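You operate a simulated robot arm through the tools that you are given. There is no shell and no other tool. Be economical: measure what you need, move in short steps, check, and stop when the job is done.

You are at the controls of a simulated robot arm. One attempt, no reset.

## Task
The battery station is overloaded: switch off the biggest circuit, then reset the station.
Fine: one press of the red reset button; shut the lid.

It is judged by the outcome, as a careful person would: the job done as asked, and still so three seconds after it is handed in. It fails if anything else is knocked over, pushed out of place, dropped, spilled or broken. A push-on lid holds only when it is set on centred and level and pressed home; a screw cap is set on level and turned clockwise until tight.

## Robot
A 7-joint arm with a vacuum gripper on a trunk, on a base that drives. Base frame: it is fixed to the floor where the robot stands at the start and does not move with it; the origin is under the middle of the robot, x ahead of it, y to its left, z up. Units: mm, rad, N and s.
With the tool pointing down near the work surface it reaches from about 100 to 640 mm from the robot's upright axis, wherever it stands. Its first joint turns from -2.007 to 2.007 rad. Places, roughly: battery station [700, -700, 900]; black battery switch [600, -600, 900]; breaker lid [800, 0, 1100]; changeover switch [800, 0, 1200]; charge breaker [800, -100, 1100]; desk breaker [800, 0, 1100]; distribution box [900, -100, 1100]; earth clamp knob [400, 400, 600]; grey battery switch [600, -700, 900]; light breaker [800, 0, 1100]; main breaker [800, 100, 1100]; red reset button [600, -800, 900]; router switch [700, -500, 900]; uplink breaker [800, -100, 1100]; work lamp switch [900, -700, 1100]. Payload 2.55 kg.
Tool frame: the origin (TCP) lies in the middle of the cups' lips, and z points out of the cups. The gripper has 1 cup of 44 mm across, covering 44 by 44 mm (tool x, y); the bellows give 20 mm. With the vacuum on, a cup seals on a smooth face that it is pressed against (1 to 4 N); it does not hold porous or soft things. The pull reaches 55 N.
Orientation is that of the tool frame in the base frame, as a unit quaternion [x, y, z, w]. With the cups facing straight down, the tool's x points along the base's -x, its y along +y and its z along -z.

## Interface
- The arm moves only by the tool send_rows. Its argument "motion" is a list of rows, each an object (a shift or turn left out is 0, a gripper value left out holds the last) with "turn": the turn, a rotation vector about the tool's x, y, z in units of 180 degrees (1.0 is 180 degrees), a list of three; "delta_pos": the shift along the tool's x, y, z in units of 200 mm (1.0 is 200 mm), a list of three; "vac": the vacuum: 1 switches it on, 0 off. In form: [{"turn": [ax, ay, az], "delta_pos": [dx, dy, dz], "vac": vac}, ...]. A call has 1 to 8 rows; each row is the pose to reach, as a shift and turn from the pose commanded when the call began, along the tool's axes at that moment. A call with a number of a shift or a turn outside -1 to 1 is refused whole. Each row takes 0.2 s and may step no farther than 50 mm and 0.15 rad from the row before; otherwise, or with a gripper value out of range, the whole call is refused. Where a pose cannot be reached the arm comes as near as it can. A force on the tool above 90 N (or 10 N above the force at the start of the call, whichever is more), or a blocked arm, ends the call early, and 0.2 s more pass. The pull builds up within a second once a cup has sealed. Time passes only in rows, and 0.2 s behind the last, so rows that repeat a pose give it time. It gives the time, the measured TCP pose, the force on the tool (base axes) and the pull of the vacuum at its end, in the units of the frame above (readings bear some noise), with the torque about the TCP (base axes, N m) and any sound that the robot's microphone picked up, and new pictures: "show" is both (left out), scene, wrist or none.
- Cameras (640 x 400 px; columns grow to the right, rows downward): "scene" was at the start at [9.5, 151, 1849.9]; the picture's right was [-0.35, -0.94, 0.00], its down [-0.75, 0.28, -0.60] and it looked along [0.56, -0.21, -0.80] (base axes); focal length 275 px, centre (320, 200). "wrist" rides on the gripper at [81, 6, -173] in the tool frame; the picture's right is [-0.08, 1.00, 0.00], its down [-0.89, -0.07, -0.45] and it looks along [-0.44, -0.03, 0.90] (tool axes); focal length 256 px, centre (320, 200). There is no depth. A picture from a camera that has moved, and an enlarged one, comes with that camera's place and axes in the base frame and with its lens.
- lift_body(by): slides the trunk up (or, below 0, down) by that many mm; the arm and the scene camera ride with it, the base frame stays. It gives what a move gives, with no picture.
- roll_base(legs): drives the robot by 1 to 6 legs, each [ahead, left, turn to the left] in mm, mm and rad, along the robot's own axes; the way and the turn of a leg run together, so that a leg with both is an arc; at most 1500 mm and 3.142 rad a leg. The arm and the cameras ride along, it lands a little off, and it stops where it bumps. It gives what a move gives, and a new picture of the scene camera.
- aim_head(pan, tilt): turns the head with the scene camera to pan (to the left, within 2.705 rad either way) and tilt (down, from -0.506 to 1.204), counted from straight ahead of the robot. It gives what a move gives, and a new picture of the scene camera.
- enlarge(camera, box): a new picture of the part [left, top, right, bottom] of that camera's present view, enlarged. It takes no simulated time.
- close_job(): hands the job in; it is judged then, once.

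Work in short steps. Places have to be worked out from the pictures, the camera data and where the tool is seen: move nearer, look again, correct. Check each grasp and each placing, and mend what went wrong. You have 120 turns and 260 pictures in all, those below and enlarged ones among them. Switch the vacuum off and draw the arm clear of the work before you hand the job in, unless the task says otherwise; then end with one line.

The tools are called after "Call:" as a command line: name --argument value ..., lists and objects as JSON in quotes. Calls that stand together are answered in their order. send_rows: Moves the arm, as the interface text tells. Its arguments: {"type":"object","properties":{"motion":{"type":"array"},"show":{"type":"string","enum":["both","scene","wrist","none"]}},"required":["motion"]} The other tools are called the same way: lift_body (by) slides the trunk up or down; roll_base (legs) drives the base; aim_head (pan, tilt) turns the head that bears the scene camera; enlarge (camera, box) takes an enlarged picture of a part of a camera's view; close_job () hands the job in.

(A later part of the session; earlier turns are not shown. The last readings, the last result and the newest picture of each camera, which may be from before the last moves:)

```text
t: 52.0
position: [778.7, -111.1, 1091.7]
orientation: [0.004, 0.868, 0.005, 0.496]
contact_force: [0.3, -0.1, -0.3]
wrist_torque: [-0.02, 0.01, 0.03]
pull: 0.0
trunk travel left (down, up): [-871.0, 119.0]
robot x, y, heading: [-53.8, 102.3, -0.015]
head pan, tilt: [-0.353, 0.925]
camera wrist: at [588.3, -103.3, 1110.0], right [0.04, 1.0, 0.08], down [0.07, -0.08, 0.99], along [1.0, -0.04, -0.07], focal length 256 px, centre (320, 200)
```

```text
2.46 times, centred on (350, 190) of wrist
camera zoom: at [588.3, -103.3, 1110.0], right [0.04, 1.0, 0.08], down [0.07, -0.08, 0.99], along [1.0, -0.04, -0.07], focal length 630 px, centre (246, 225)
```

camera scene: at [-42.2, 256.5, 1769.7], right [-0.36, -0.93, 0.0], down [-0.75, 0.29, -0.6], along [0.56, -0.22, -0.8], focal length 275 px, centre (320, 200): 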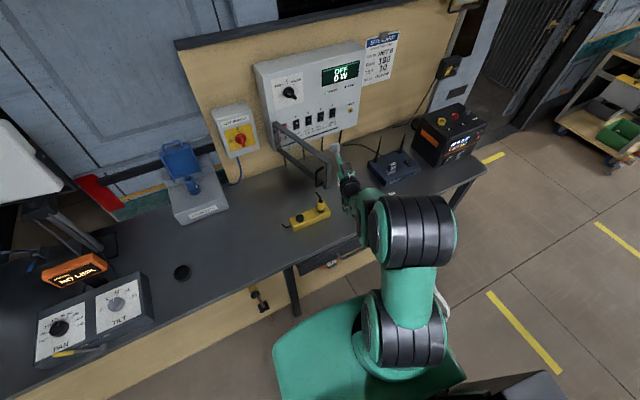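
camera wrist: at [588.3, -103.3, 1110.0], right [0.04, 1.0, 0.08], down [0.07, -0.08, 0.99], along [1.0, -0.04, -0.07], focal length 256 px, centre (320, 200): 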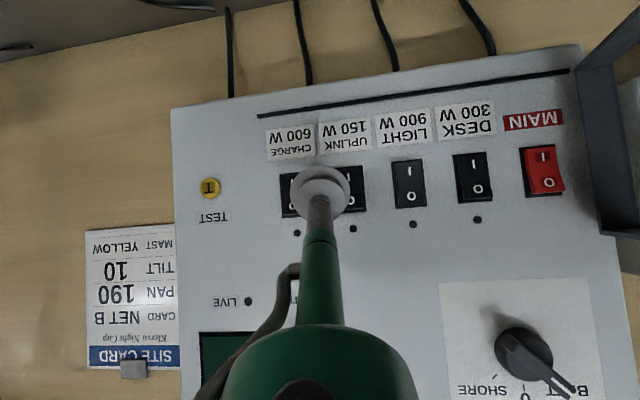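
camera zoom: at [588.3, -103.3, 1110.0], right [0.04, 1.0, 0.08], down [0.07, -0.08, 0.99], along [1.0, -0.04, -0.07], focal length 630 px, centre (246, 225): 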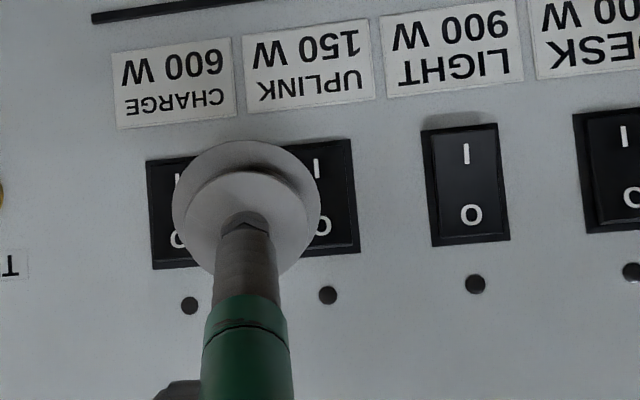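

LIGHT's rocker now sits differently from its neighbours — it has flipped to O. I back the base off and look at the whole scene.

Call:
roll_base --legs '[[-250, 0, 0]]'

Call:
enlarge --camera "scene" --box '[220, 40, 420, 200]'

Call:
enlarge --camera "wrist" --box '[200, 50, 520, 250]'

```text
t: 53.9
position: [526.0, -107.6, 1091.9]
orientation: [0.004, 0.868, 0.005, 0.496]
contact_force: [-0.5, 0.6, 0.2]
wrist_torque: [0.02, 0.01, -0.01]
pull: 0.0
trunk travel left (down, up): [-871.0, 119.0]
robot x, y, heading: [-305.3, 102.9, -0.016]
head pan, tilt: [-0.353, 0.925]
camera scene: at [-295.1, 258.4, 1769.9], right [-0.36, -0.93, 0.0], down [-0.74, 0.29, -0.6], along [0.56, -0.22, -0.8], focal length 275 px, centre (320, 200)
```

scene: 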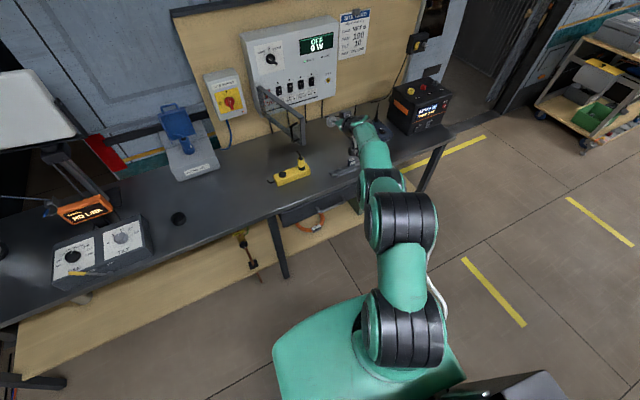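

```text
2.50 times, centred on (320, 120) of scene
camera zoom: at [-295.1, 258.4, 1769.9], right [-0.36, -0.93, 0.0], down [-0.74, 0.29, -0.6], along [0.56, -0.22, -0.8], focal length 688 px, centre (320, 400)
```

zoom: 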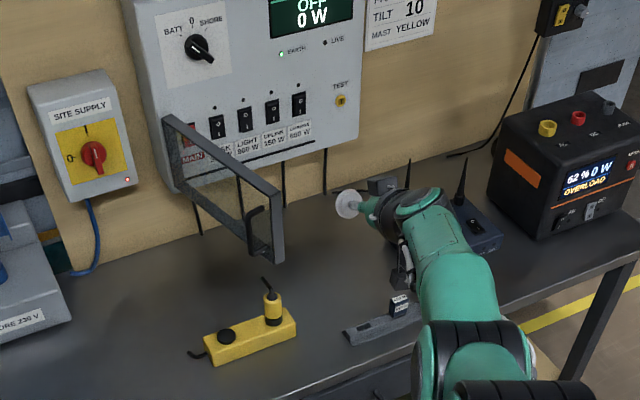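

```text
2.00 times, centred on (360, 150) of wrist
camera zoom: at [335.5, -100.3, 1109.8], right [0.04, 1.0, 0.08], down [0.07, -0.08, 0.99], along [1.0, -0.04, -0.07], focal length 512 px, centre (240, 300)
```

zoom: 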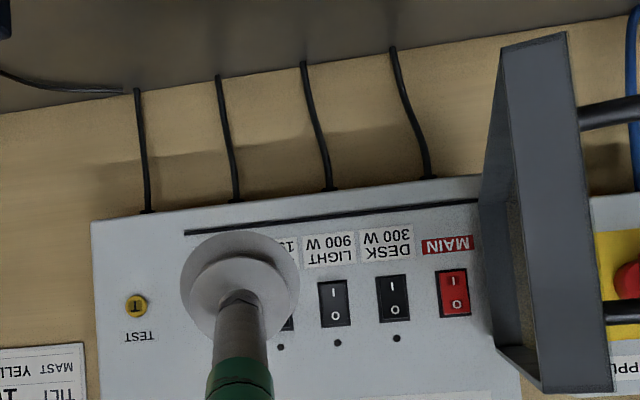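

Lid stands at ~70°. I level the tool again, then drive round to the lid's left side to sweep it shut.

Call:
send_rows --motion '[{"turn": [0, -0.042, 0]}, {"turn": [0, -0.084, 0]}, {"turn": [0, -0.126, 0]}, {"turn": [0, -0.167, 0]}, {"turn": [0, -0.167, 0]}]' --show "none"

Call:
roll_base --legs '[[-70, 0, 0], [0, 350, 0]]'

Call:
send_rows --motion '[{"delta_pos": [0, 0, 0]}]' --show "wrist"

```text
t: 55.1
position: [524.9, -107.2, 1091.7]
orientation: [0.005, 0.71, 0.005, 0.704]
contact_force: [0.3, 0.6, 0.5]
wrist_torque: [0.0, 0.01, 0.01]
pull: 0.2
trunk travel left (down, up): [-871.0, 119.0]
robot x, y, heading: [-305.0, 106.3, -0.014]
head pan, tilt: [-0.353, 0.925]
```

```text
t: 58.0
position: [461.6, 253.2, 1091.1]
orientation: [0.002, 0.711, 0.008, 0.703]
contact_force: [0.1, -0.4, -0.2]
wrist_torque: [-0.01, 0.03, -0.01]
pull: 0.0
trunk travel left (down, up): [-871.0, 119.0]
robot x, y, heading: [-373.8, 461.3, -0.004]
head pan, tilt: [-0.353, 0.925]
camera scene: at [-361.4, 611.9, 1769.8], right [-0.35, -0.94, 0.0], down [-0.75, 0.28, -0.6], along [0.56, -0.21, -0.8], focal length 275 px, centre (320, 200)
```

scene: 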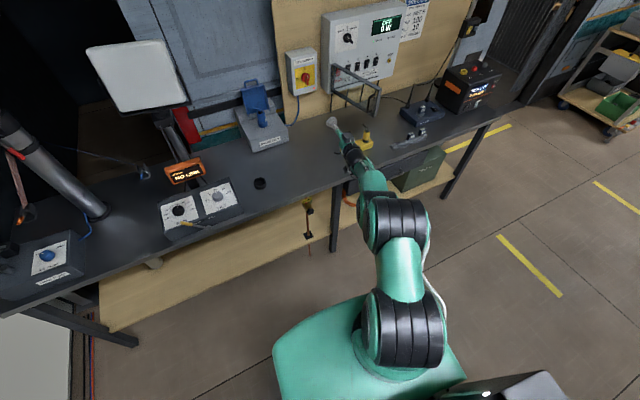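

```text
t: 58.4
position: [462.2, 252.8, 1090.1]
orientation: [0.002, 0.71, 0.006, 0.704]
contact_force: [0.1, 0.1, -0.2]
wrist_torque: [-0.02, -0.05, 0.0]
pull: 0.1
trunk travel left (down, up): [-871.0, 119.0]
robot x, y, heading: [-370.8, 458.6, -0.007]
head pan, tilt: [-0.353, 0.925]
camera wrist: at [287.9, 259.2, 1011.8], right [-0.01, 1.0, 0.09], down [-0.44, -0.09, 0.9], along [0.9, -0.04, 0.43], focal length 256 px, centre (320, 200)
```

wrist: 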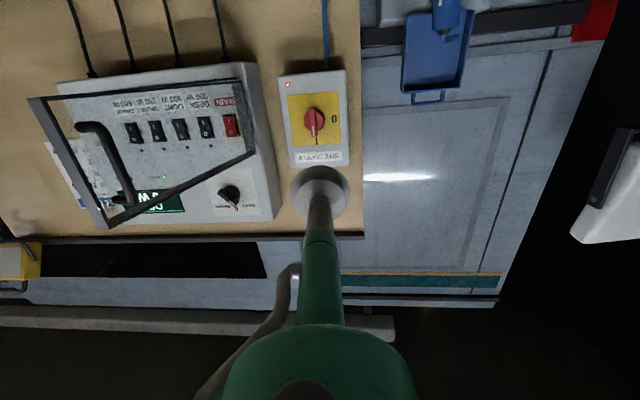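

Call:
roll_base --legs '[[0, -60, 0], [165, 0, 0], [0, -140, 0]]'

Call:
send_rows --motion '[{"delta_pos": [0, 0, 0]}]' --show "wrist"

```text
t: 61.3
position: [625.1, 53.0, 1090.5]
orientation: [0.001, 0.711, 0.008, 0.704]
contact_force: [0.5, 0.5, -0.3]
wrist_torque: [0.03, -0.01, 0.03]
pull: 0.0
trunk travel left (down, up): [-871.0, 119.0]
robot x, y, heading: [-210.5, 260.7, -0.007]
head pan, tilt: [-0.353, 0.925]
camera scene: at [-198.7, 410.7, 1770.0], right [-0.35, -0.94, 0.0], down [-0.75, 0.28, -0.6], along [0.56, -0.21, -0.8], focal length 275 px, centre (320, 200)
```

scene: 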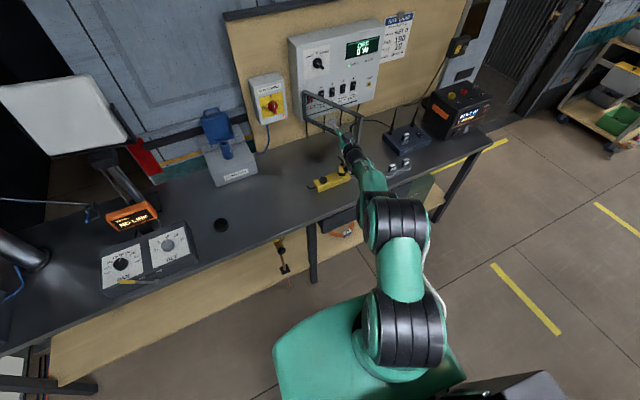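

```text
t: 61.7
position: [624.6, 54.9, 1091.4]
orientation: [0.002, 0.711, 0.007, 0.704]
contact_force: [0.1, 0.3, -0.3]
wrist_torque: [0.0, -0.03, 0.0]
pull: 0.0
trunk travel left (down, up): [-871.0, 119.0]
robot x, y, heading: [-209.9, 262.8, -0.009]
head pan, tilt: [-0.353, 0.925]
camera wrist: at [450.8, 61.2, 1011.9], right [-0.01, 1.0, 0.09], down [-0.44, -0.09, 0.9], along [0.9, -0.03, 0.43], focal length 256 px, centre (320, 200)
```

wrist: 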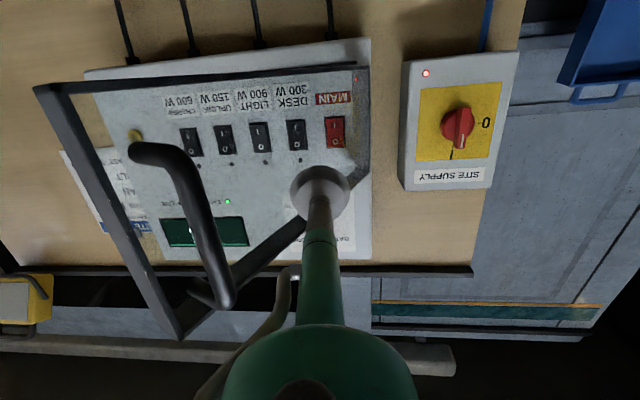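

Call:
roll_base --legs '[[0, -130, 0]]'

Call:
send_rows --motion '[{"delta_pos": [0, 0, 0]}]' --show "wrist"

```text
t: 63.0
position: [624.2, -77.8, 1090.1]
orientation: [0.002, 0.71, 0.006, 0.704]
contact_force: [4.4, 4.5, 0.0]
wrist_torque: [0.01, 0.03, -0.04]
pull: 0.0
trunk travel left (down, up): [-871.0, 119.0]
robot x, y, heading: [-207.9, 127.7, -0.006]
head pan, tilt: [-0.353, 0.925]
camera scene: at [-198.1, 280.5, 1769.9], right [-0.35, -0.94, 0.0], down [-0.75, 0.28, -0.6], along [0.56, -0.21, -0.8], focal length 275 px, centre (320, 200)
```

scene: 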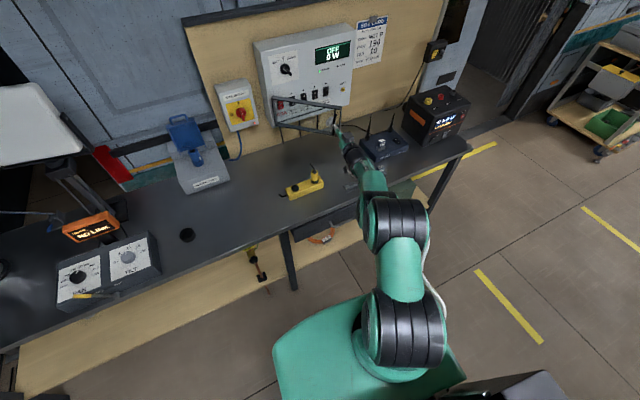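

```text
t: 63.4
position: [624.2, -76.6, 1089.5]
orientation: [0.002, 0.711, 0.007, 0.703]
contact_force: [0.8, 1.7, -0.6]
wrist_torque: [0.03, -0.05, -0.01]
pull: 0.1
trunk travel left (down, up): [-871.0, 119.0]
robot x, y, heading: [-208.9, 129.0, -0.008]
head pan, tilt: [-0.353, 0.925]
camera wrist: at [450.1, -70.2, 1011.4], right [-0.01, 1.0, 0.09], down [-0.44, -0.09, 0.9], along [0.9, -0.03, 0.43], focal length 256 px, centre (320, 200)
```

wrist: 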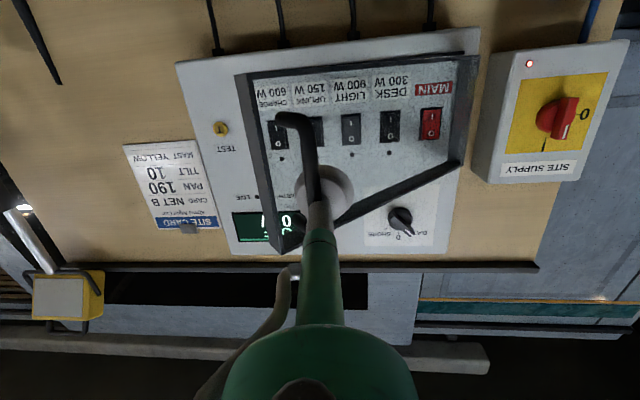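

Lid is down to ~35°. Now push forward with the cup on the pane.

Call:
roll_base --legs '[[0, 15, 0], [140, 0, 0]]'

Call:
send_rows --motion '[{"delta_pos": [0, 0, 0.06]}, {"delta_pos": [0, 0, 0.12]}, {"delta_pos": [0, 0, 0.12]}]' --show "wrist"

```text
t: 65.1
position: [765.4, -62.9, 1090.8]
orientation: [0.002, 0.711, 0.007, 0.703]
contact_force: [-0.1, -1.5, -0.1]
wrist_torque: [-0.02, 0.0, -0.02]
pull: 0.1
trunk travel left (down, up): [-871.0, 119.0]
robot x, y, heading: [-68.0, 141.6, -0.006]
head pan, tilt: [-0.353, 0.925]
camera scene: at [-58.1, 294.3, 1769.9], right [-0.35, -0.94, 0.0], down [-0.75, 0.28, -0.6], along [0.56, -0.21, -0.8], focal length 275 px, centre (320, 200)
```

scene: 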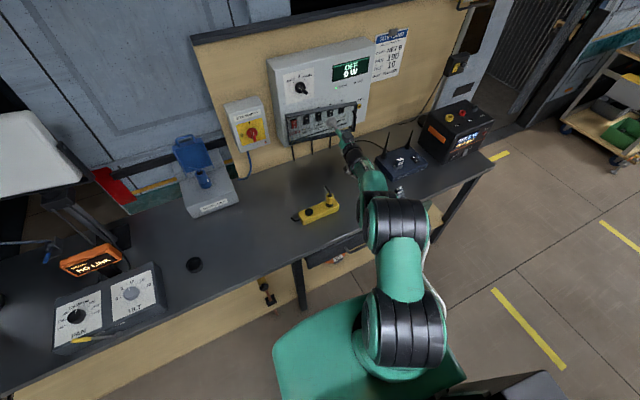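

```text
t: 65.9
position: [788.7, -61.2, 1090.9]
orientation: [0.002, 0.71, 0.008, 0.704]
contact_force: [-0.2, 0.0, -0.4]
wrist_torque: [-0.01, 0.0, -0.03]
pull: 0.0
trunk travel left (down, up): [-871.0, 119.0]
robot x, y, heading: [-67.5, 143.1, -0.006]
head pan, tilt: [-0.353, 0.925]
camera wrist: at [614.2, -54.8, 1011.9], right [-0.01, 1.0, 0.09], down [-0.44, -0.09, 0.9], along [0.9, -0.03, 0.44], focal length 256 px, centre (320, 200)
```

wrist: 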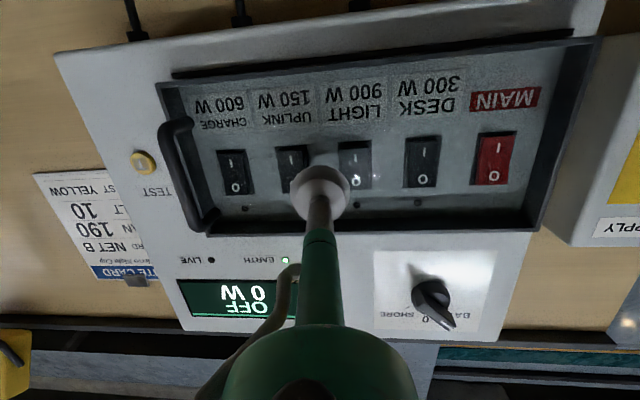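

Nearly shut. I shift toward the free side (y ≈ -118) and press it home gently.

Call:
send_rows --motion '[{"delta_pos": [0.03, -0.14, -0.02]}, {"delta_pos": [0.07, -0.285, -0.02]}, {"delta_pos": [0.07, -0.285, 0.04]}, {"delta_pos": [0.07, -0.285, 0.1]}, {"delta_pos": [0.07, -0.285, 0.1]}]' --show "none"

Call:
send_rows --motion '[{"delta_pos": [0, 0, 0.03]}, {"delta_pos": [0, 0, 0.06]}, {"delta_pos": [0, 0, 0.06]}]' --show "wrist"

```text
t: 67.1
position: [792.2, -121.9, 1086.0]
orientation: [0.002, 0.711, 0.007, 0.703]
contact_force: [-0.9, -0.3, -0.5]
wrist_torque: [0.03, 0.0, 0.0]
pull: 0.1
out of reach, approached as far as the arm can: row 3, 4, 5
trunk travel left (down, up): [-871.0, 119.0]
robot x, y, heading: [-70.3, 144.1, -0.008]
head pan, tilt: [-0.353, 0.925]
```

```text
t: 67.9
position: [795.1, -124.4, 1093.0]
orientation: [0.002, 0.711, 0.008, 0.704]
contact_force: [0.4, -0.1, -0.2]
wrist_torque: [-0.01, 0.0, 0.0]
pull: 0.2
out of reach, approached as far as the arm can: row 1, 2, 3
trunk travel left (down, up): [-871.0, 119.0]
robot x, y, heading: [-70.5, 141.9, -0.008]
head pan, tilt: [-0.353, 0.925]
camera wrist: at [620.5, -117.5, 1014.2], right [-0.01, 1.0, 0.09], down [-0.44, -0.09, 0.9], along [0.9, -0.03, 0.43], focal length 256 px, centre (320, 200)
```

wrist: 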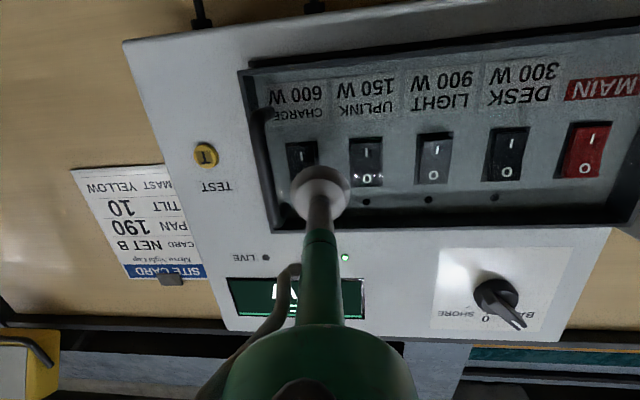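

Arm's max reach; drive the base ahead 22 mm to press the lid (pane at ~806, bellows soft).

Call:
roll_base --legs '[[22, 0, 0]]'

Call:
enlarge --camera "wrist" --box '[230, 20, 640, 260]'

```text
t: 68.7
position: [817.1, -123.4, 1094.2]
orientation: [0.001, 0.71, 0.008, 0.704]
contact_force: [-0.2, -0.2, 0.6]
wrist_torque: [0.01, 0.02, 0.02]
pull: 0.1
trunk travel left (down, up): [-871.0, 119.0]
robot x, y, heading: [-47.4, 140.9, -0.001]
head pan, tilt: [-0.353, 0.925]
camera scene: at [-37.6, 294.7, 1769.9], right [-0.35, -0.94, 0.0], down [-0.75, 0.28, -0.6], along [0.56, -0.21, -0.8], focal length 275 px, centre (320, 200)
```

scene: 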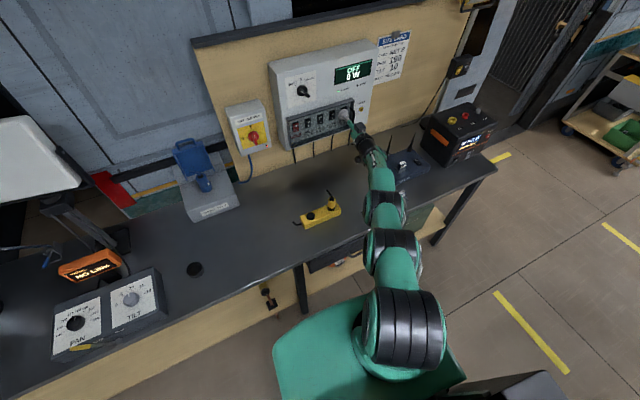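

```text
1.56 times, centred on (435, 140) of wrist
camera zoom: at [642.2, -117.7, 1014.6], right [-0.01, 1.0, 0.09], down [-0.44, -0.09, 0.9], along [0.9, -0.03, 0.44], focal length 400 px, centre (140, 294)
```

zoom: 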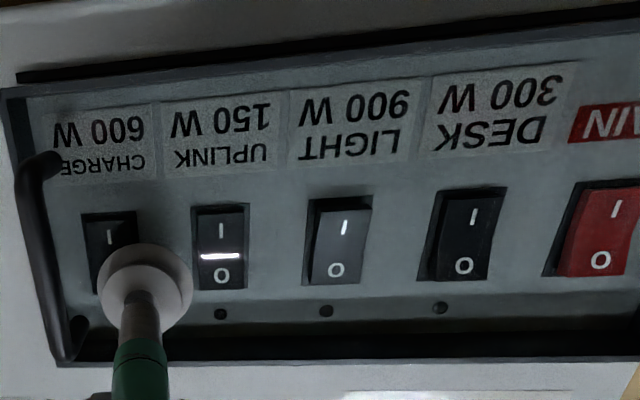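

No contact yet at 817; advance slightly more.

Call:
roll_base --legs '[[8, 0, 0]]'

Call:
enlarge --camera "scene" --box '[260, 60, 400, 160]'

```text
t: 69.4
position: [822.3, -124.3, 1094.3]
orientation: [0.002, 0.71, 0.007, 0.704]
contact_force: [-3.3, -0.3, 0.9]
wrist_torque: [0.06, 0.01, 0.03]
pull: 0.1
trunk travel left (down, up): [-871.0, 119.0]
robot x, y, heading: [-39.9, 144.6, -0.007]
head pan, tilt: [-0.353, 0.925]
camera scene: at [-30.7, 294.2, 1769.9], right [-0.35, -0.94, 0.0], down [-0.75, 0.28, -0.6], along [0.56, -0.21, -0.8], focal length 275 px, centre (320, 200)
```

scene: 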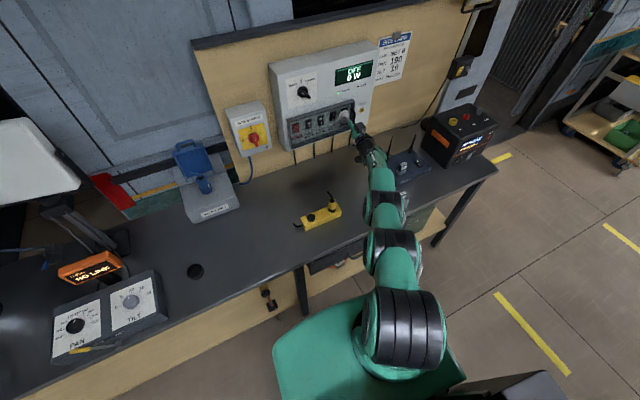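

```text
4.00 times, centred on (330, 110) of scene
camera zoom: at [-30.7, 294.2, 1769.9], right [-0.35, -0.94, 0.0], down [-0.75, 0.28, -0.6], along [0.56, -0.21, -0.8], focal length 1102 px, centre (280, 560)
```

zoom: 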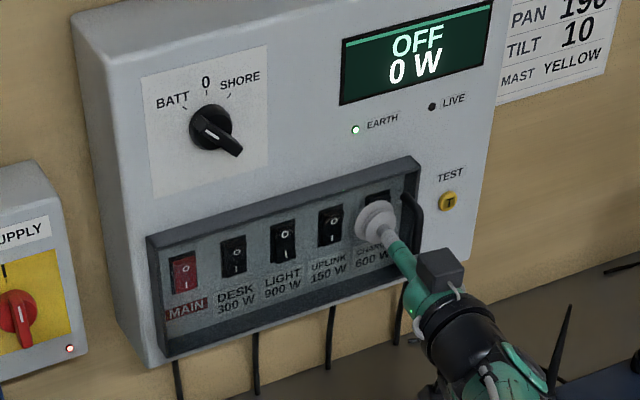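

Call:
roll_base --legs '[[12, 0, 0]]'

Call:
send_rows --motion '[{"delta_pos": [0, 0, 0]}]' --show "wrist"

Call:
enlarge --camera "wrist" --box '[230, 20, 440, 260]'

```text
t: 70.2
position: [833.0, -126.7, 1093.0]
orientation: [0.003, 0.711, 0.008, 0.703]
contact_force: [-18.5, -0.7, -1.0]
wrist_torque: [-0.15, -0.1, 0.06]
pull: 0.1
trunk travel left (down, up): [-871.0, 119.0]
robot x, y, heading: [-30.2, 140.8, -0.009]
head pan, tilt: [-0.353, 0.925]
camera scene: at [-21.8, 294.3, 1769.8], right [-0.35, -0.94, 0.0], down [-0.75, 0.28, -0.6], along [0.56, -0.21, -0.8], focal length 275 px, centre (320, 200)
```

scene: 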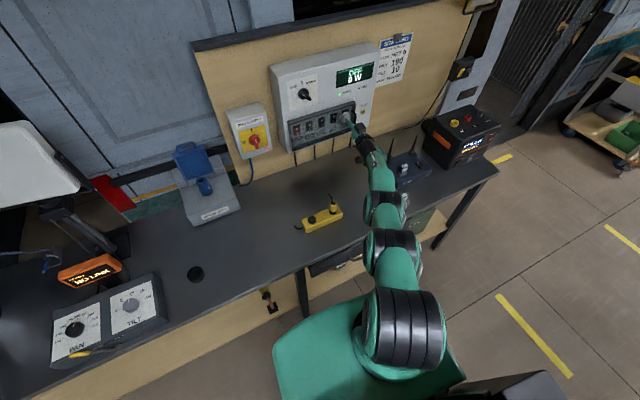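

```text
t: 70.6
position: [832.4, -126.5, 1092.4]
orientation: [0.004, 0.711, 0.007, 0.703]
contact_force: [-13.2, 1.0, 1.9]
wrist_torque: [0.05, 0.11, -0.04]
pull: 0.1
trunk travel left (down, up): [-871.0, 119.0]
robot x, y, heading: [-30.8, 143.7, -0.011]
head pan, tilt: [-0.353, 0.925]
camera wrist: at [658.2, -119.2, 1013.9], right [0.0, 1.0, 0.09], down [-0.44, -0.09, 0.9], along [0.9, -0.04, 0.43], focal length 256 px, centre (320, 200)
```

wrist: 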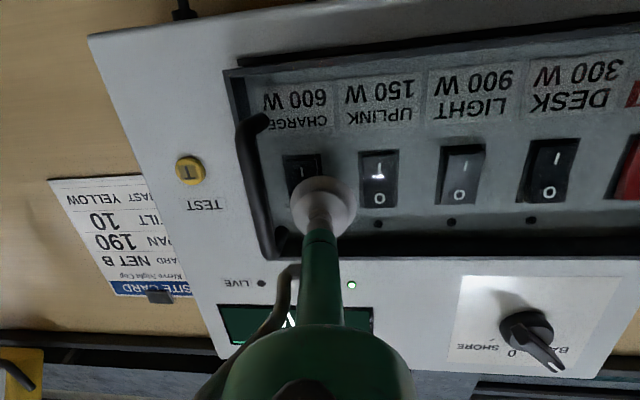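

```text
1.67 times, centred on (335, 140) of wrist
camera zoom: at [658.2, -119.2, 1013.9], right [0.0, 1.0, 0.09], down [-0.44, -0.09, 0.9], along [0.9, -0.04, 0.43], focal length 427 px, centre (295, 300)
```

zoom: 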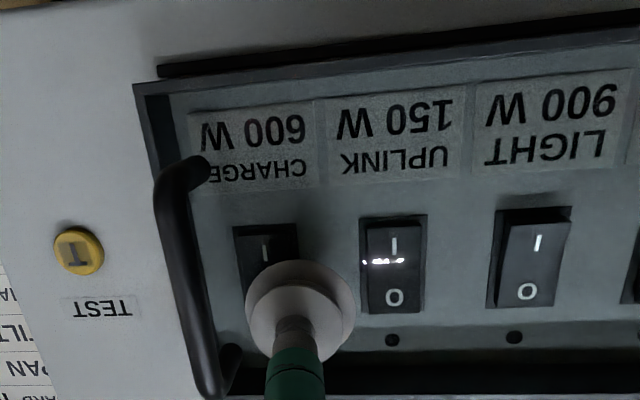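

The lid resists at ~15 N, so it's home. Back off and check it stays.

Call:
roll_base --legs '[[-150, 0, 0]]'

Call:
send_rows --motion '[{"delta_pos": [0, 0, 0]}]' --show "wrist"

Call:
enlarge --camera "wrist" --box '[240, 50, 500, 220]'

Call:
enlarge --camera "scene" --box '[260, 60, 400, 160]'

```text
t: 71.9
position: [683.1, -126.3, 1090.9]
orientation: [0.003, 0.711, 0.007, 0.703]
contact_force: [-0.5, 0.1, 0.2]
wrist_torque: [-0.03, 0.05, 0.02]
pull: 0.1
trunk travel left (down, up): [-871.0, 119.0]
robot x, y, heading: [-178.4, 147.6, -0.004]
head pan, tilt: [-0.353, 0.925]
camera scene: at [-169.4, 295.5, 1769.9], right [-0.35, -0.94, 0.0], down [-0.75, 0.28, -0.6], along [0.56, -0.21, -0.8], focal length 275 px, centre (320, 200)
```

scene: 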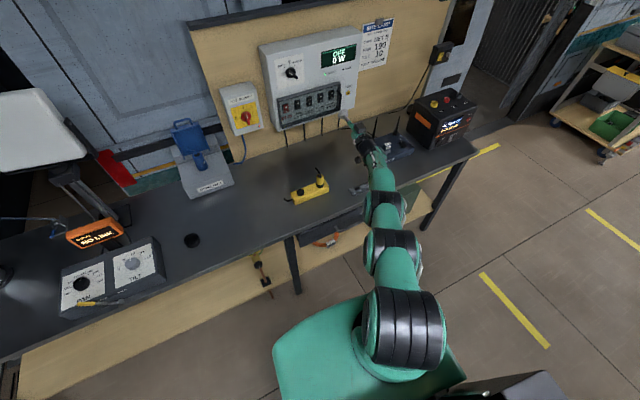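

```text
t: 72.3
position: [684.2, -125.4, 1091.1]
orientation: [0.004, 0.712, 0.006, 0.702]
contact_force: [-0.1, -0.2, -0.6]
wrist_torque: [-0.03, 0.0, -0.01]
pull: 0.0
trunk travel left (down, up): [-871.0, 119.0]
robot x, y, heading: [-176.7, 145.6, -0.012]
head pan, tilt: [-0.353, 0.925]
camera wrist: at [510.0, -118.6, 1012.3], right [0.0, 1.0, 0.09], down [-0.43, -0.09, 0.9], along [0.9, -0.04, 0.43], focal length 256 px, centre (320, 200)
```

wrist: 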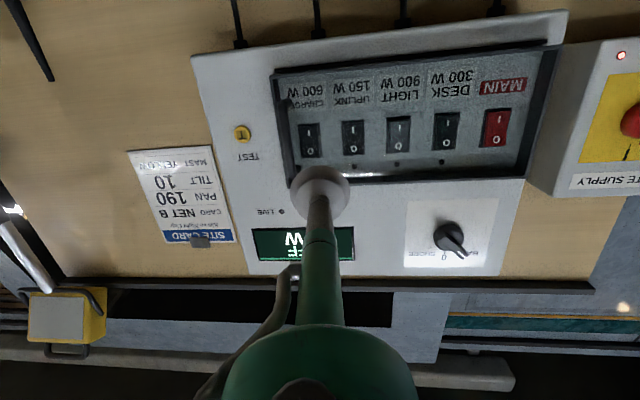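

```text
2.35 times, centred on (370, 135) of wrist
camera zoom: at [510.0, -118.6, 1012.3], right [0.0, 1.0, 0.09], down [-0.43, -0.09, 0.9], along [0.9, -0.04, 0.43], focal length 602 px, centre (202, 353)
```

zoom: 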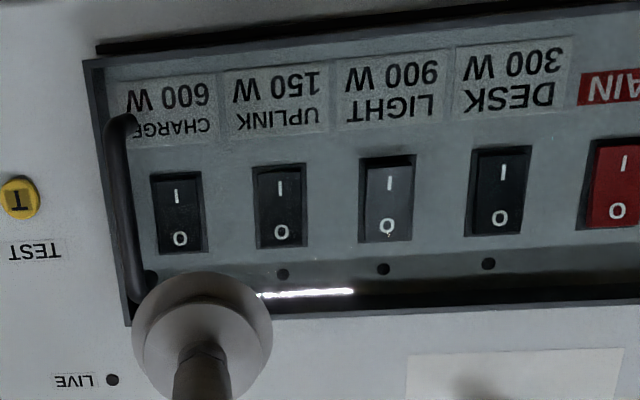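

```text
4.00 times, centred on (330, 110) of scene
camera zoom: at [-167.5, 295.5, 1769.9], right [-0.35, -0.94, 0.0], down [-0.75, 0.28, -0.6], along [0.56, -0.21, -0.8], focal length 1102 px, centre (280, 560)
```

zoom: 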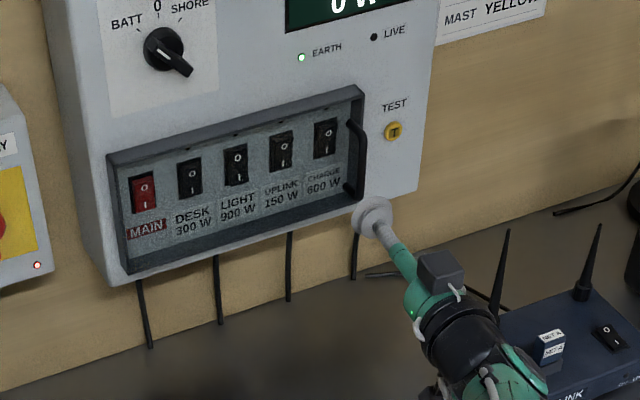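

Lid is shut and LIGHT is visibly off. Next, the station: back off and drive right to face it.

Call:
roll_base --legs '[[-200, 0, 0], [0, -620, 0]]'

Call:
send_rows --motion '[{"delta_pos": [0, 0, 0]}]' --show "wrist"

Call:
enlarge --camera "scene" --box '[280, 60, 440, 180]'

```text
t: 77.0
position: [488.8, -730.3, 1091.1]
orientation: [0.0, 0.712, 0.01, 0.703]
contact_force: [-0.9, -0.8, 0.4]
wrist_torque: [0.0, 0.02, 0.02]
pull: 0.1
trunk travel left (down, up): [-871.0, 119.0]
robot x, y, heading: [-372.3, -467.4, 0.003]
head pan, tilt: [-0.353, 0.925]
camera scene: at [-367.1, -317.2, 1769.9], right [-0.34, -0.94, 0.0], down [-0.75, 0.28, -0.6], along [0.56, -0.21, -0.8], focal length 275 px, centre (320, 200)
```

scene: 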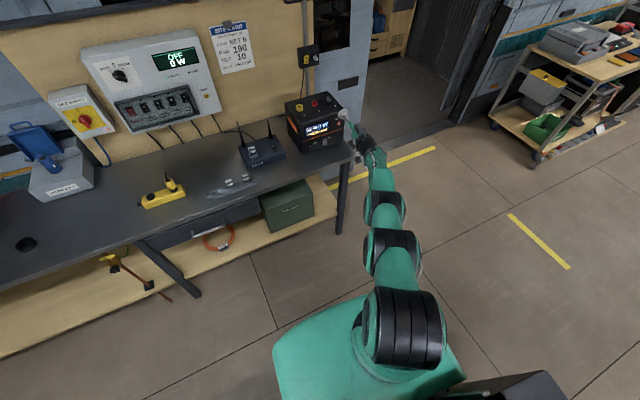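

```text
t: 77.4
position: [488.9, -729.0, 1091.7]
orientation: [0.0, 0.712, 0.01, 0.702]
contact_force: [0.0, -0.5, 0.7]
wrist_torque: [0.02, 0.02, -0.02]
pull: 0.1
trunk travel left (down, up): [-871.0, 119.0]
robot x, y, heading: [-375.5, -466.1, 0.004]
head pan, tilt: [-0.353, 0.925]
camera wrist: at [314.9, -723.7, 1012.6], right [-0.01, 1.0, 0.09], down [-0.43, -0.09, 0.9], along [0.9, -0.03, 0.43], focal length 256 px, centre (320, 200)
```

wrist: 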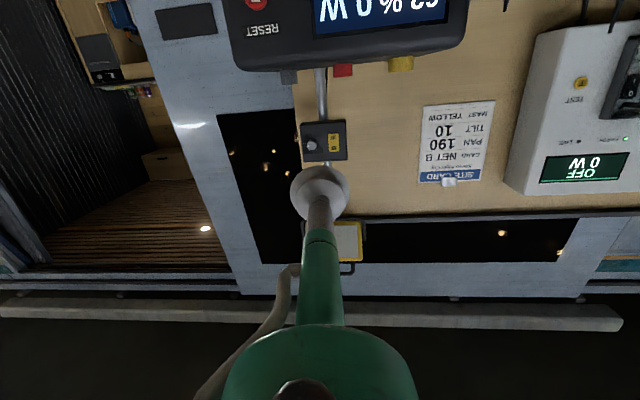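

```text
3.33 times, centred on (360, 120) of scene
camera zoom: at [-367.1, -316.6, 1769.9], right [-0.34, -0.94, 0.0], down [-0.75, 0.28, -0.6], along [0.56, -0.21, -0.8], focal length 918 px, centre (187, 467)
```

zoom: 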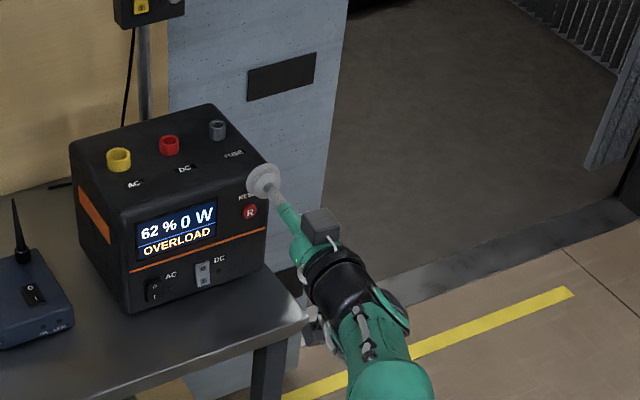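

Triangulated the reset button at about (605, −777, 944). Lower the trunk and align y, then re-measure.

Call:
lift_body --by -147

Call:
roll_base --legs '[[0, -48, 0]]'

Call:
send_rows --motion '[{"delta_pos": [0, 0, 0]}]' --show "wrist"

Call:
enlarge --camera "wrist" --box '[220, 60, 420, 220]'

```text
t: 79.1
position: [489.2, -729.6, 944.7]
orientation: [0.0, 0.712, 0.01, 0.702]
contact_force: [-0.3, -0.4, 1.1]
wrist_torque: [0.0, 0.0, -0.03]
pull: 0.1
trunk travel left (down, up): [-724.0, 266.0]
robot x, y, heading: [-379.6, -469.7, 0.002]
head pan, tilt: [-0.353, 0.925]
```

```text
t: 80.0
position: [489.4, -779.3, 944.2]
orientation: [0.001, 0.712, 0.01, 0.702]
contact_force: [0.7, 0.3, 0.2]
wrist_torque: [0.03, 0.02, 0.02]
pull: 0.1
trunk travel left (down, up): [-724.0, 266.0]
robot x, y, heading: [-379.0, -517.2, 0.004]
head pan, tilt: [-0.353, 0.925]
camera scene: at [-367.0, -366.4, 1623.1], right [-0.34, -0.94, 0.0], down [-0.75, 0.28, -0.6], along [0.56, -0.21, -0.8], focal length 275 px, centre (320, 200)
```

scene: 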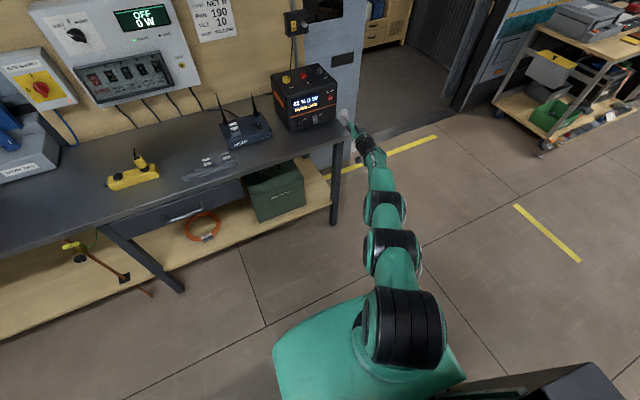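

```text
t: 80.4
position: [489.2, -777.6, 944.3]
orientation: [0.0, 0.712, 0.01, 0.703]
contact_force: [-0.5, 0.4, 0.7]
wrist_torque: [0.03, -0.03, 0.0]
pull: 0.0
trunk travel left (down, up): [-724.0, 266.0]
robot x, y, heading: [-373.0, -516.3, 0.004]
head pan, tilt: [-0.353, 0.925]
camera wrist: at [314.9, -771.6, 865.4], right [-0.01, 1.0, 0.09], down [-0.43, -0.09, 0.9], along [0.9, -0.03, 0.43], focal length 256 px, centre (320, 200)
```

wrist: 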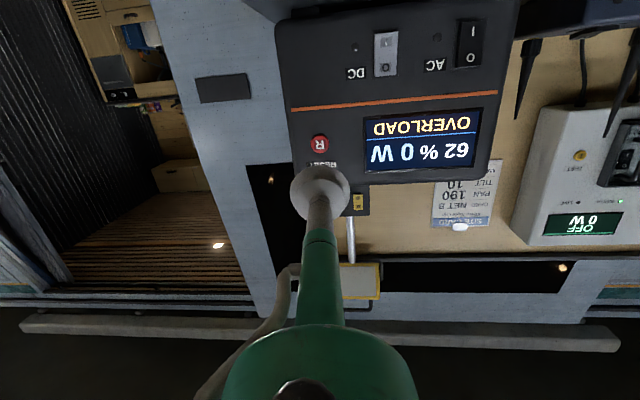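

```text
2.50 times, centred on (320, 140) of wrist
camera zoom: at [314.9, -771.6, 865.4], right [-0.01, 1.0, 0.09], down [-0.43, -0.09, 0.9], along [0.9, -0.03, 0.43], focal length 640 px, centre (320, 350)
```

zoom: 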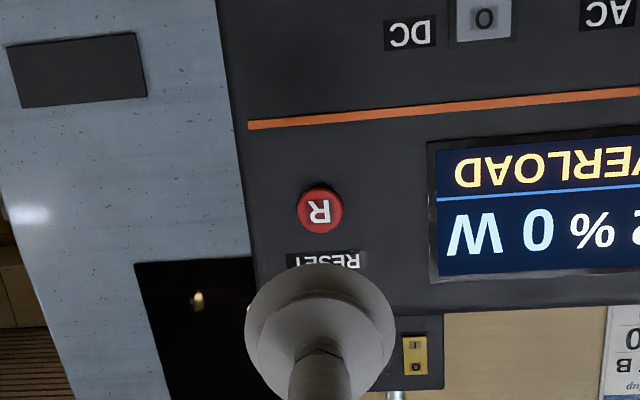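

Refined: reset at (630, −775, 939). Lower 5 mm and drive in to x ≈ 600.

Call:
lift_body --by -5

Call:
roll_base --legs '[[105, 2, 0]]'

Call:
send_rows --motion '[{"delta_pos": [0, 0, 0]}]' --show "wrist"

Call:
enlarge --camera "wrist" --box '[220, 100, 420, 260]'

Call:
enlarge --camera "scene" --box '[250, 40, 410, 160]'

```text
t: 81.0
position: [489.5, -777.0, 939.1]
orientation: [0.0, 0.712, 0.01, 0.703]
contact_force: [0.5, 0.0, -0.1]
wrist_torque: [0.0, -0.01, -0.03]
pull: 0.0
trunk travel left (down, up): [-719.0, 271.0]
robot x, y, heading: [-377.4, -516.4, 0.004]
head pan, tilt: [-0.353, 0.925]
```

```text
t: 82.1
position: [595.0, -776.4, 937.9]
orientation: [0.001, 0.712, 0.01, 0.702]
contact_force: [0.6, 0.4, -0.5]
wrist_torque: [0.03, -0.05, 0.02]
pull: 0.1
trunk travel left (down, up): [-719.0, 271.0]
robot x, y, heading: [-269.6, -512.5, 0.0]
head pan, tilt: [-0.353, 0.925]
camera scene: at [-259.8, -362.0, 1617.9], right [-0.35, -0.94, 0.0], down [-0.75, 0.28, -0.6], along [0.56, -0.21, -0.8], focal length 275 px, centre (320, 200)
```

scene: 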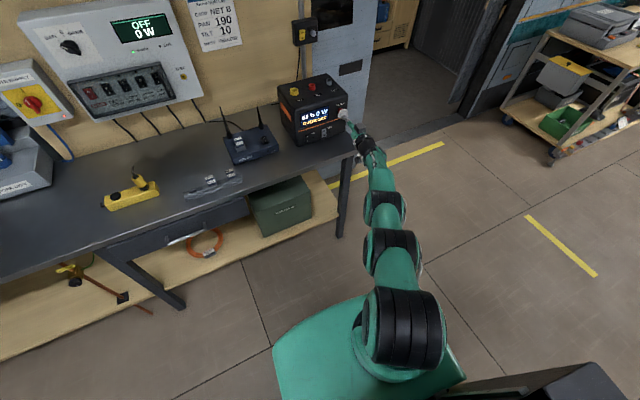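

```text
t: 82.5
position: [594.8, -775.3, 938.9]
orientation: [-0.001, 0.712, 0.01, 0.703]
contact_force: [0.6, 0.0, -0.1]
wrist_torque: [-0.01, -0.03, -0.02]
pull: 0.0
trunk travel left (down, up): [-719.0, 271.0]
robot x, y, heading: [-266.7, -510.5, 0.006]
head pan, tilt: [-0.353, 0.925]
camera wrist: at [420.1, -769.9, 860.3], right [-0.01, 1.0, 0.09], down [-0.43, -0.09, 0.9], along [0.9, -0.03, 0.43], focal length 256 px, centre (320, 200)
```

wrist: 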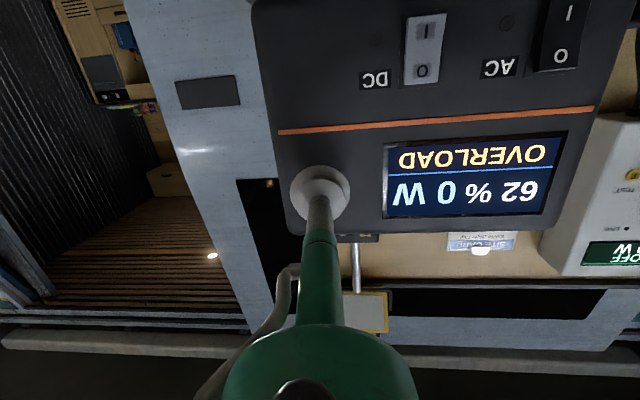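

```text
2.50 times, centred on (320, 180) of wrist
camera zoom: at [420.1, -769.9, 860.3], right [-0.01, 1.0, 0.09], down [-0.43, -0.09, 0.9], along [0.9, -0.03, 0.43], focal length 640 px, centre (320, 250)
```

zoom: 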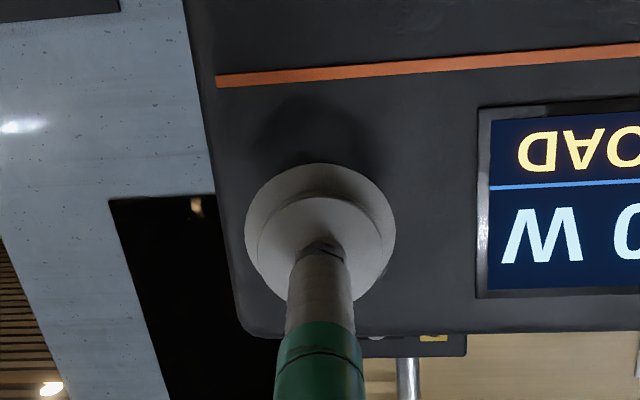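

```text
3.33 times, centred on (330, 100) of scene
camera zoom: at [-261.2, -362.0, 1617.9], right [-0.35, -0.94, 0.0], down [-0.75, 0.28, -0.6], along [0.56, -0.21, -0.8], focal length 918 px, centre (287, 533)
```

zoom: 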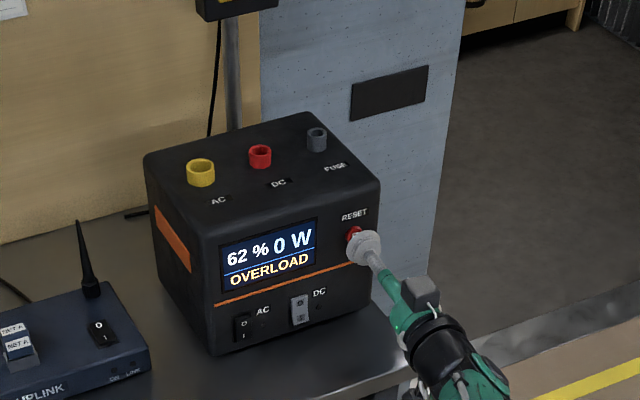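

Aligned. I offset 9 mm down (so the lip also bears on the button), then approach with the base in small steps.

Call:
lift_body --by -9

Call:
roll_base --legs '[[18, 0, 0]]'

```text
t: 83.1
position: [594.1, -776.1, 929.9]
orientation: [0.0, 0.712, 0.01, 0.702]
contact_force: [0.5, -0.1, 0.3]
wrist_torque: [0.0, 0.03, 0.0]
pull: 0.0
trunk travel left (down, up): [-710.0, 280.0]
robot x, y, heading: [-270.2, -508.4, -0.005]
head pan, tilt: [-0.353, 0.925]
```

```text
t: 83.9
position: [611.8, -774.6, 929.2]
orientation: [0.001, 0.712, 0.009, 0.702]
contact_force: [0.5, 0.2, -0.2]
wrist_torque: [0.0, -0.02, -0.01]
pull: 0.1
trunk travel left (down, up): [-710.0, 280.0]
robot x, y, heading: [-249.3, -511.4, 0.003]
head pan, tilt: [-0.353, 0.925]
camera scene: at [-242.2, -362.0, 1608.9], right [-0.34, -0.94, 0.0], down [-0.75, 0.28, -0.6], along [0.56, -0.21, -0.8], focal length 275 px, centre (320, 200)
```

scene: 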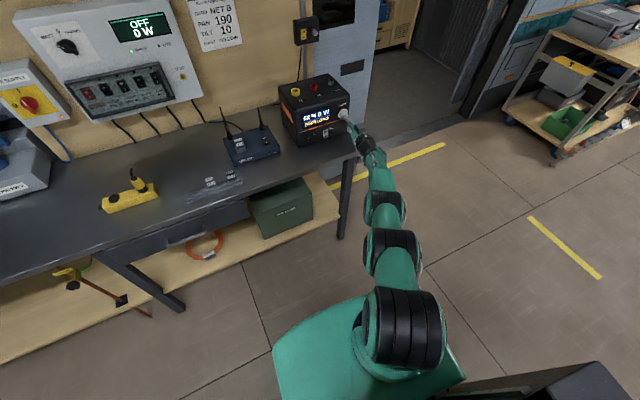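

Call:
send_rows --motion '[{"delta_pos": [0, 0, 0.03]}, {"delta_pos": [0, 0, 0.06]}, {"delta_pos": [0, 0, 0.06]}]' --show "none"

```text
t: 84.7
position: [613.0, -776.2, 930.2]
orientation: [-0.001, 0.712, 0.01, 0.703]
contact_force: [0.2, 0.3, -0.4]
wrist_torque: [0.02, 0.0, 0.0]
pull: 0.2
out of reach, approached as far as the arm can: row 1, 2, 3
trunk travel left (down, up): [-710.0, 280.0]
robot x, y, heading: [-251.7, -512.3, 0.004]
head pan, tilt: [-0.353, 0.925]
```

Arm is at full stretch; use the base, small steps.

Call:
roll_base --legs '[[12, 0, 0]]'

Call:
enlarge --camera "scene" --box '[250, 60, 390, 160]'

```text
t: 85.4
position: [624.4, -774.8, 930.0]
orientation: [0.0, 0.712, 0.01, 0.702]
contact_force: [-0.5, -0.8, 0.8]
wrist_torque: [0.0, -0.01, 0.01]
pull: 0.2
trunk travel left (down, up): [-710.0, 280.0]
robot x, y, heading: [-242.4, -511.4, 0.002]
head pan, tilt: [-0.353, 0.925]
camera scene: at [-231.1, -361.9, 1608.9], right [-0.34, -0.94, 0.0], down [-0.75, 0.28, -0.6], along [0.56, -0.21, -0.8], focal length 275 px, centre (320, 200)
```

scene: 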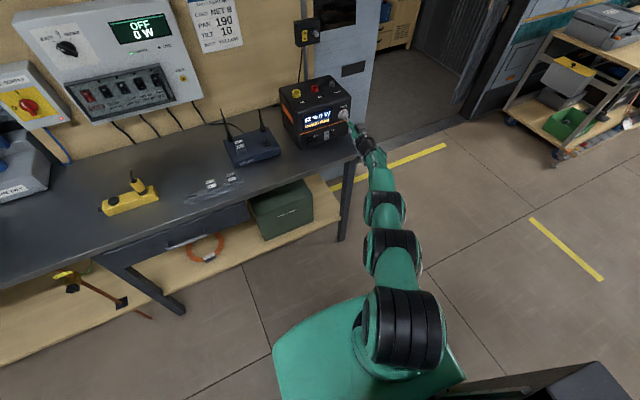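

```text
4.00 times, centred on (320, 110) of scene
camera zoom: at [-231.1, -361.9, 1608.9], right [-0.34, -0.94, 0.0], down [-0.75, 0.28, -0.6], along [0.56, -0.21, -0.8], focal length 1102 px, centre (320, 560)
```

zoom: 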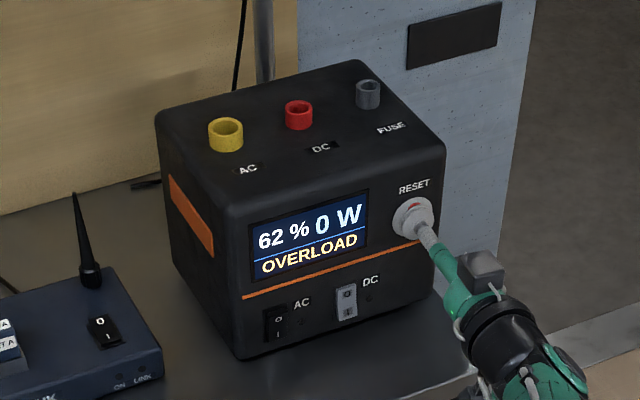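

Call:
roll_base --legs '[[7, 0, 0]]'

Call:
enlarge --camera "scene" --box '[270, 70, 370, 150]'

```text
t: 86.2
position: [630.9, -775.3, 930.2]
orientation: [0.0, 0.711, 0.01, 0.703]
contact_force: [-3.3, -1.5, 0.7]
wrist_torque: [-0.01, 0.0, 0.03]
pull: 0.1
trunk travel left (down, up): [-710.0, 280.0]
robot x, y, heading: [-230.7, -509.2, 0.002]
head pan, tilt: [-0.353, 0.925]
camera scene: at [-224.7, -362.1, 1608.9], right [-0.34, -0.94, 0.0], down [-0.75, 0.28, -0.6], along [0.56, -0.21, -0.8], focal length 275 px, centre (320, 200)
```

scene: 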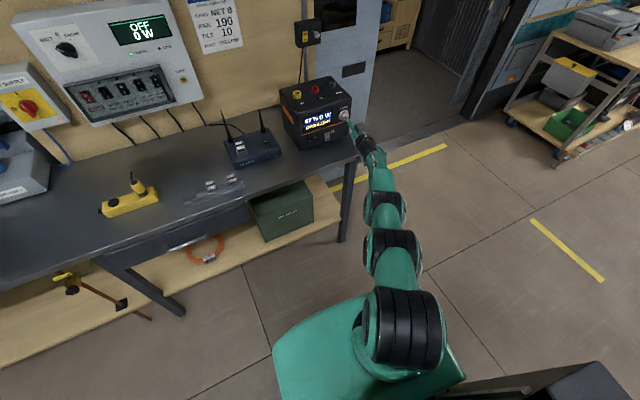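

```text
5.00 times, centred on (320, 110) of scene
camera zoom: at [-224.7, -362.1, 1608.9], right [-0.34, -0.94, 0.0], down [-0.75, 0.28, -0.6], along [0.56, -0.21, -0.8], focal length 1377 px, centre (320, 650)
```

zoom: 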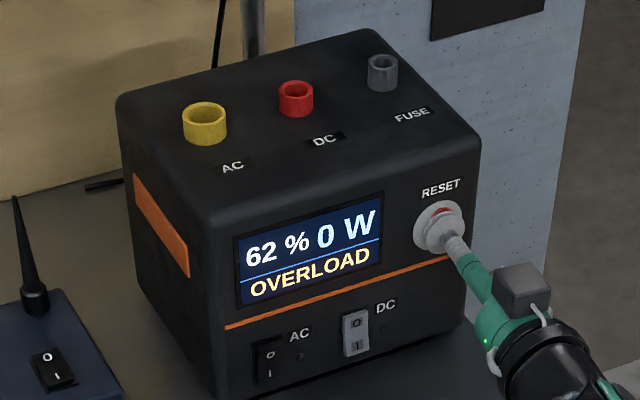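

Contact. Continue pressing.

Call:
roll_base --legs '[[9, 0, 0]]'

Call:
enlarge --camera "scene" --box '[270, 70, 370, 150]'

```text
t: 86.9
position: [639.5, -775.7, 929.5]
orientation: [0.0, 0.711, 0.01, 0.703]
contact_force: [-4.3, 0.0, -0.5]
wrist_torque: [0.07, -0.01, 0.03]
pull: 0.0
trunk travel left (down, up): [-710.0, 280.0]
robot x, y, heading: [-224.8, -513.5, 0.0]
head pan, tilt: [-0.353, 0.925]
camera scene: at [-215.8, -362.0, 1608.9], right [-0.34, -0.94, 0.0], down [-0.75, 0.28, -0.6], along [0.56, -0.21, -0.8], focal length 275 px, centre (320, 200)
```

scene: 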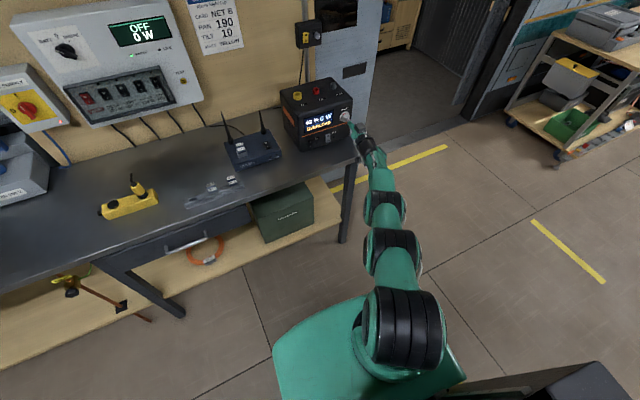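

```text
5.00 times, centred on (320, 110) of scene
camera zoom: at [-215.8, -362.0, 1608.9], right [-0.34, -0.94, 0.0], down [-0.75, 0.28, -0.6], along [0.56, -0.21, -0.8], focal length 1377 px, centre (320, 650)
```

zoom: 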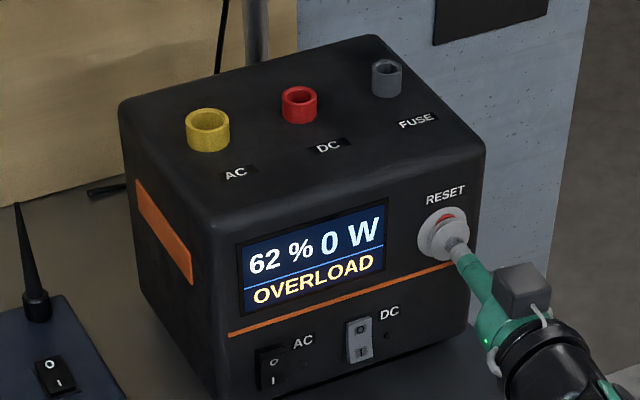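

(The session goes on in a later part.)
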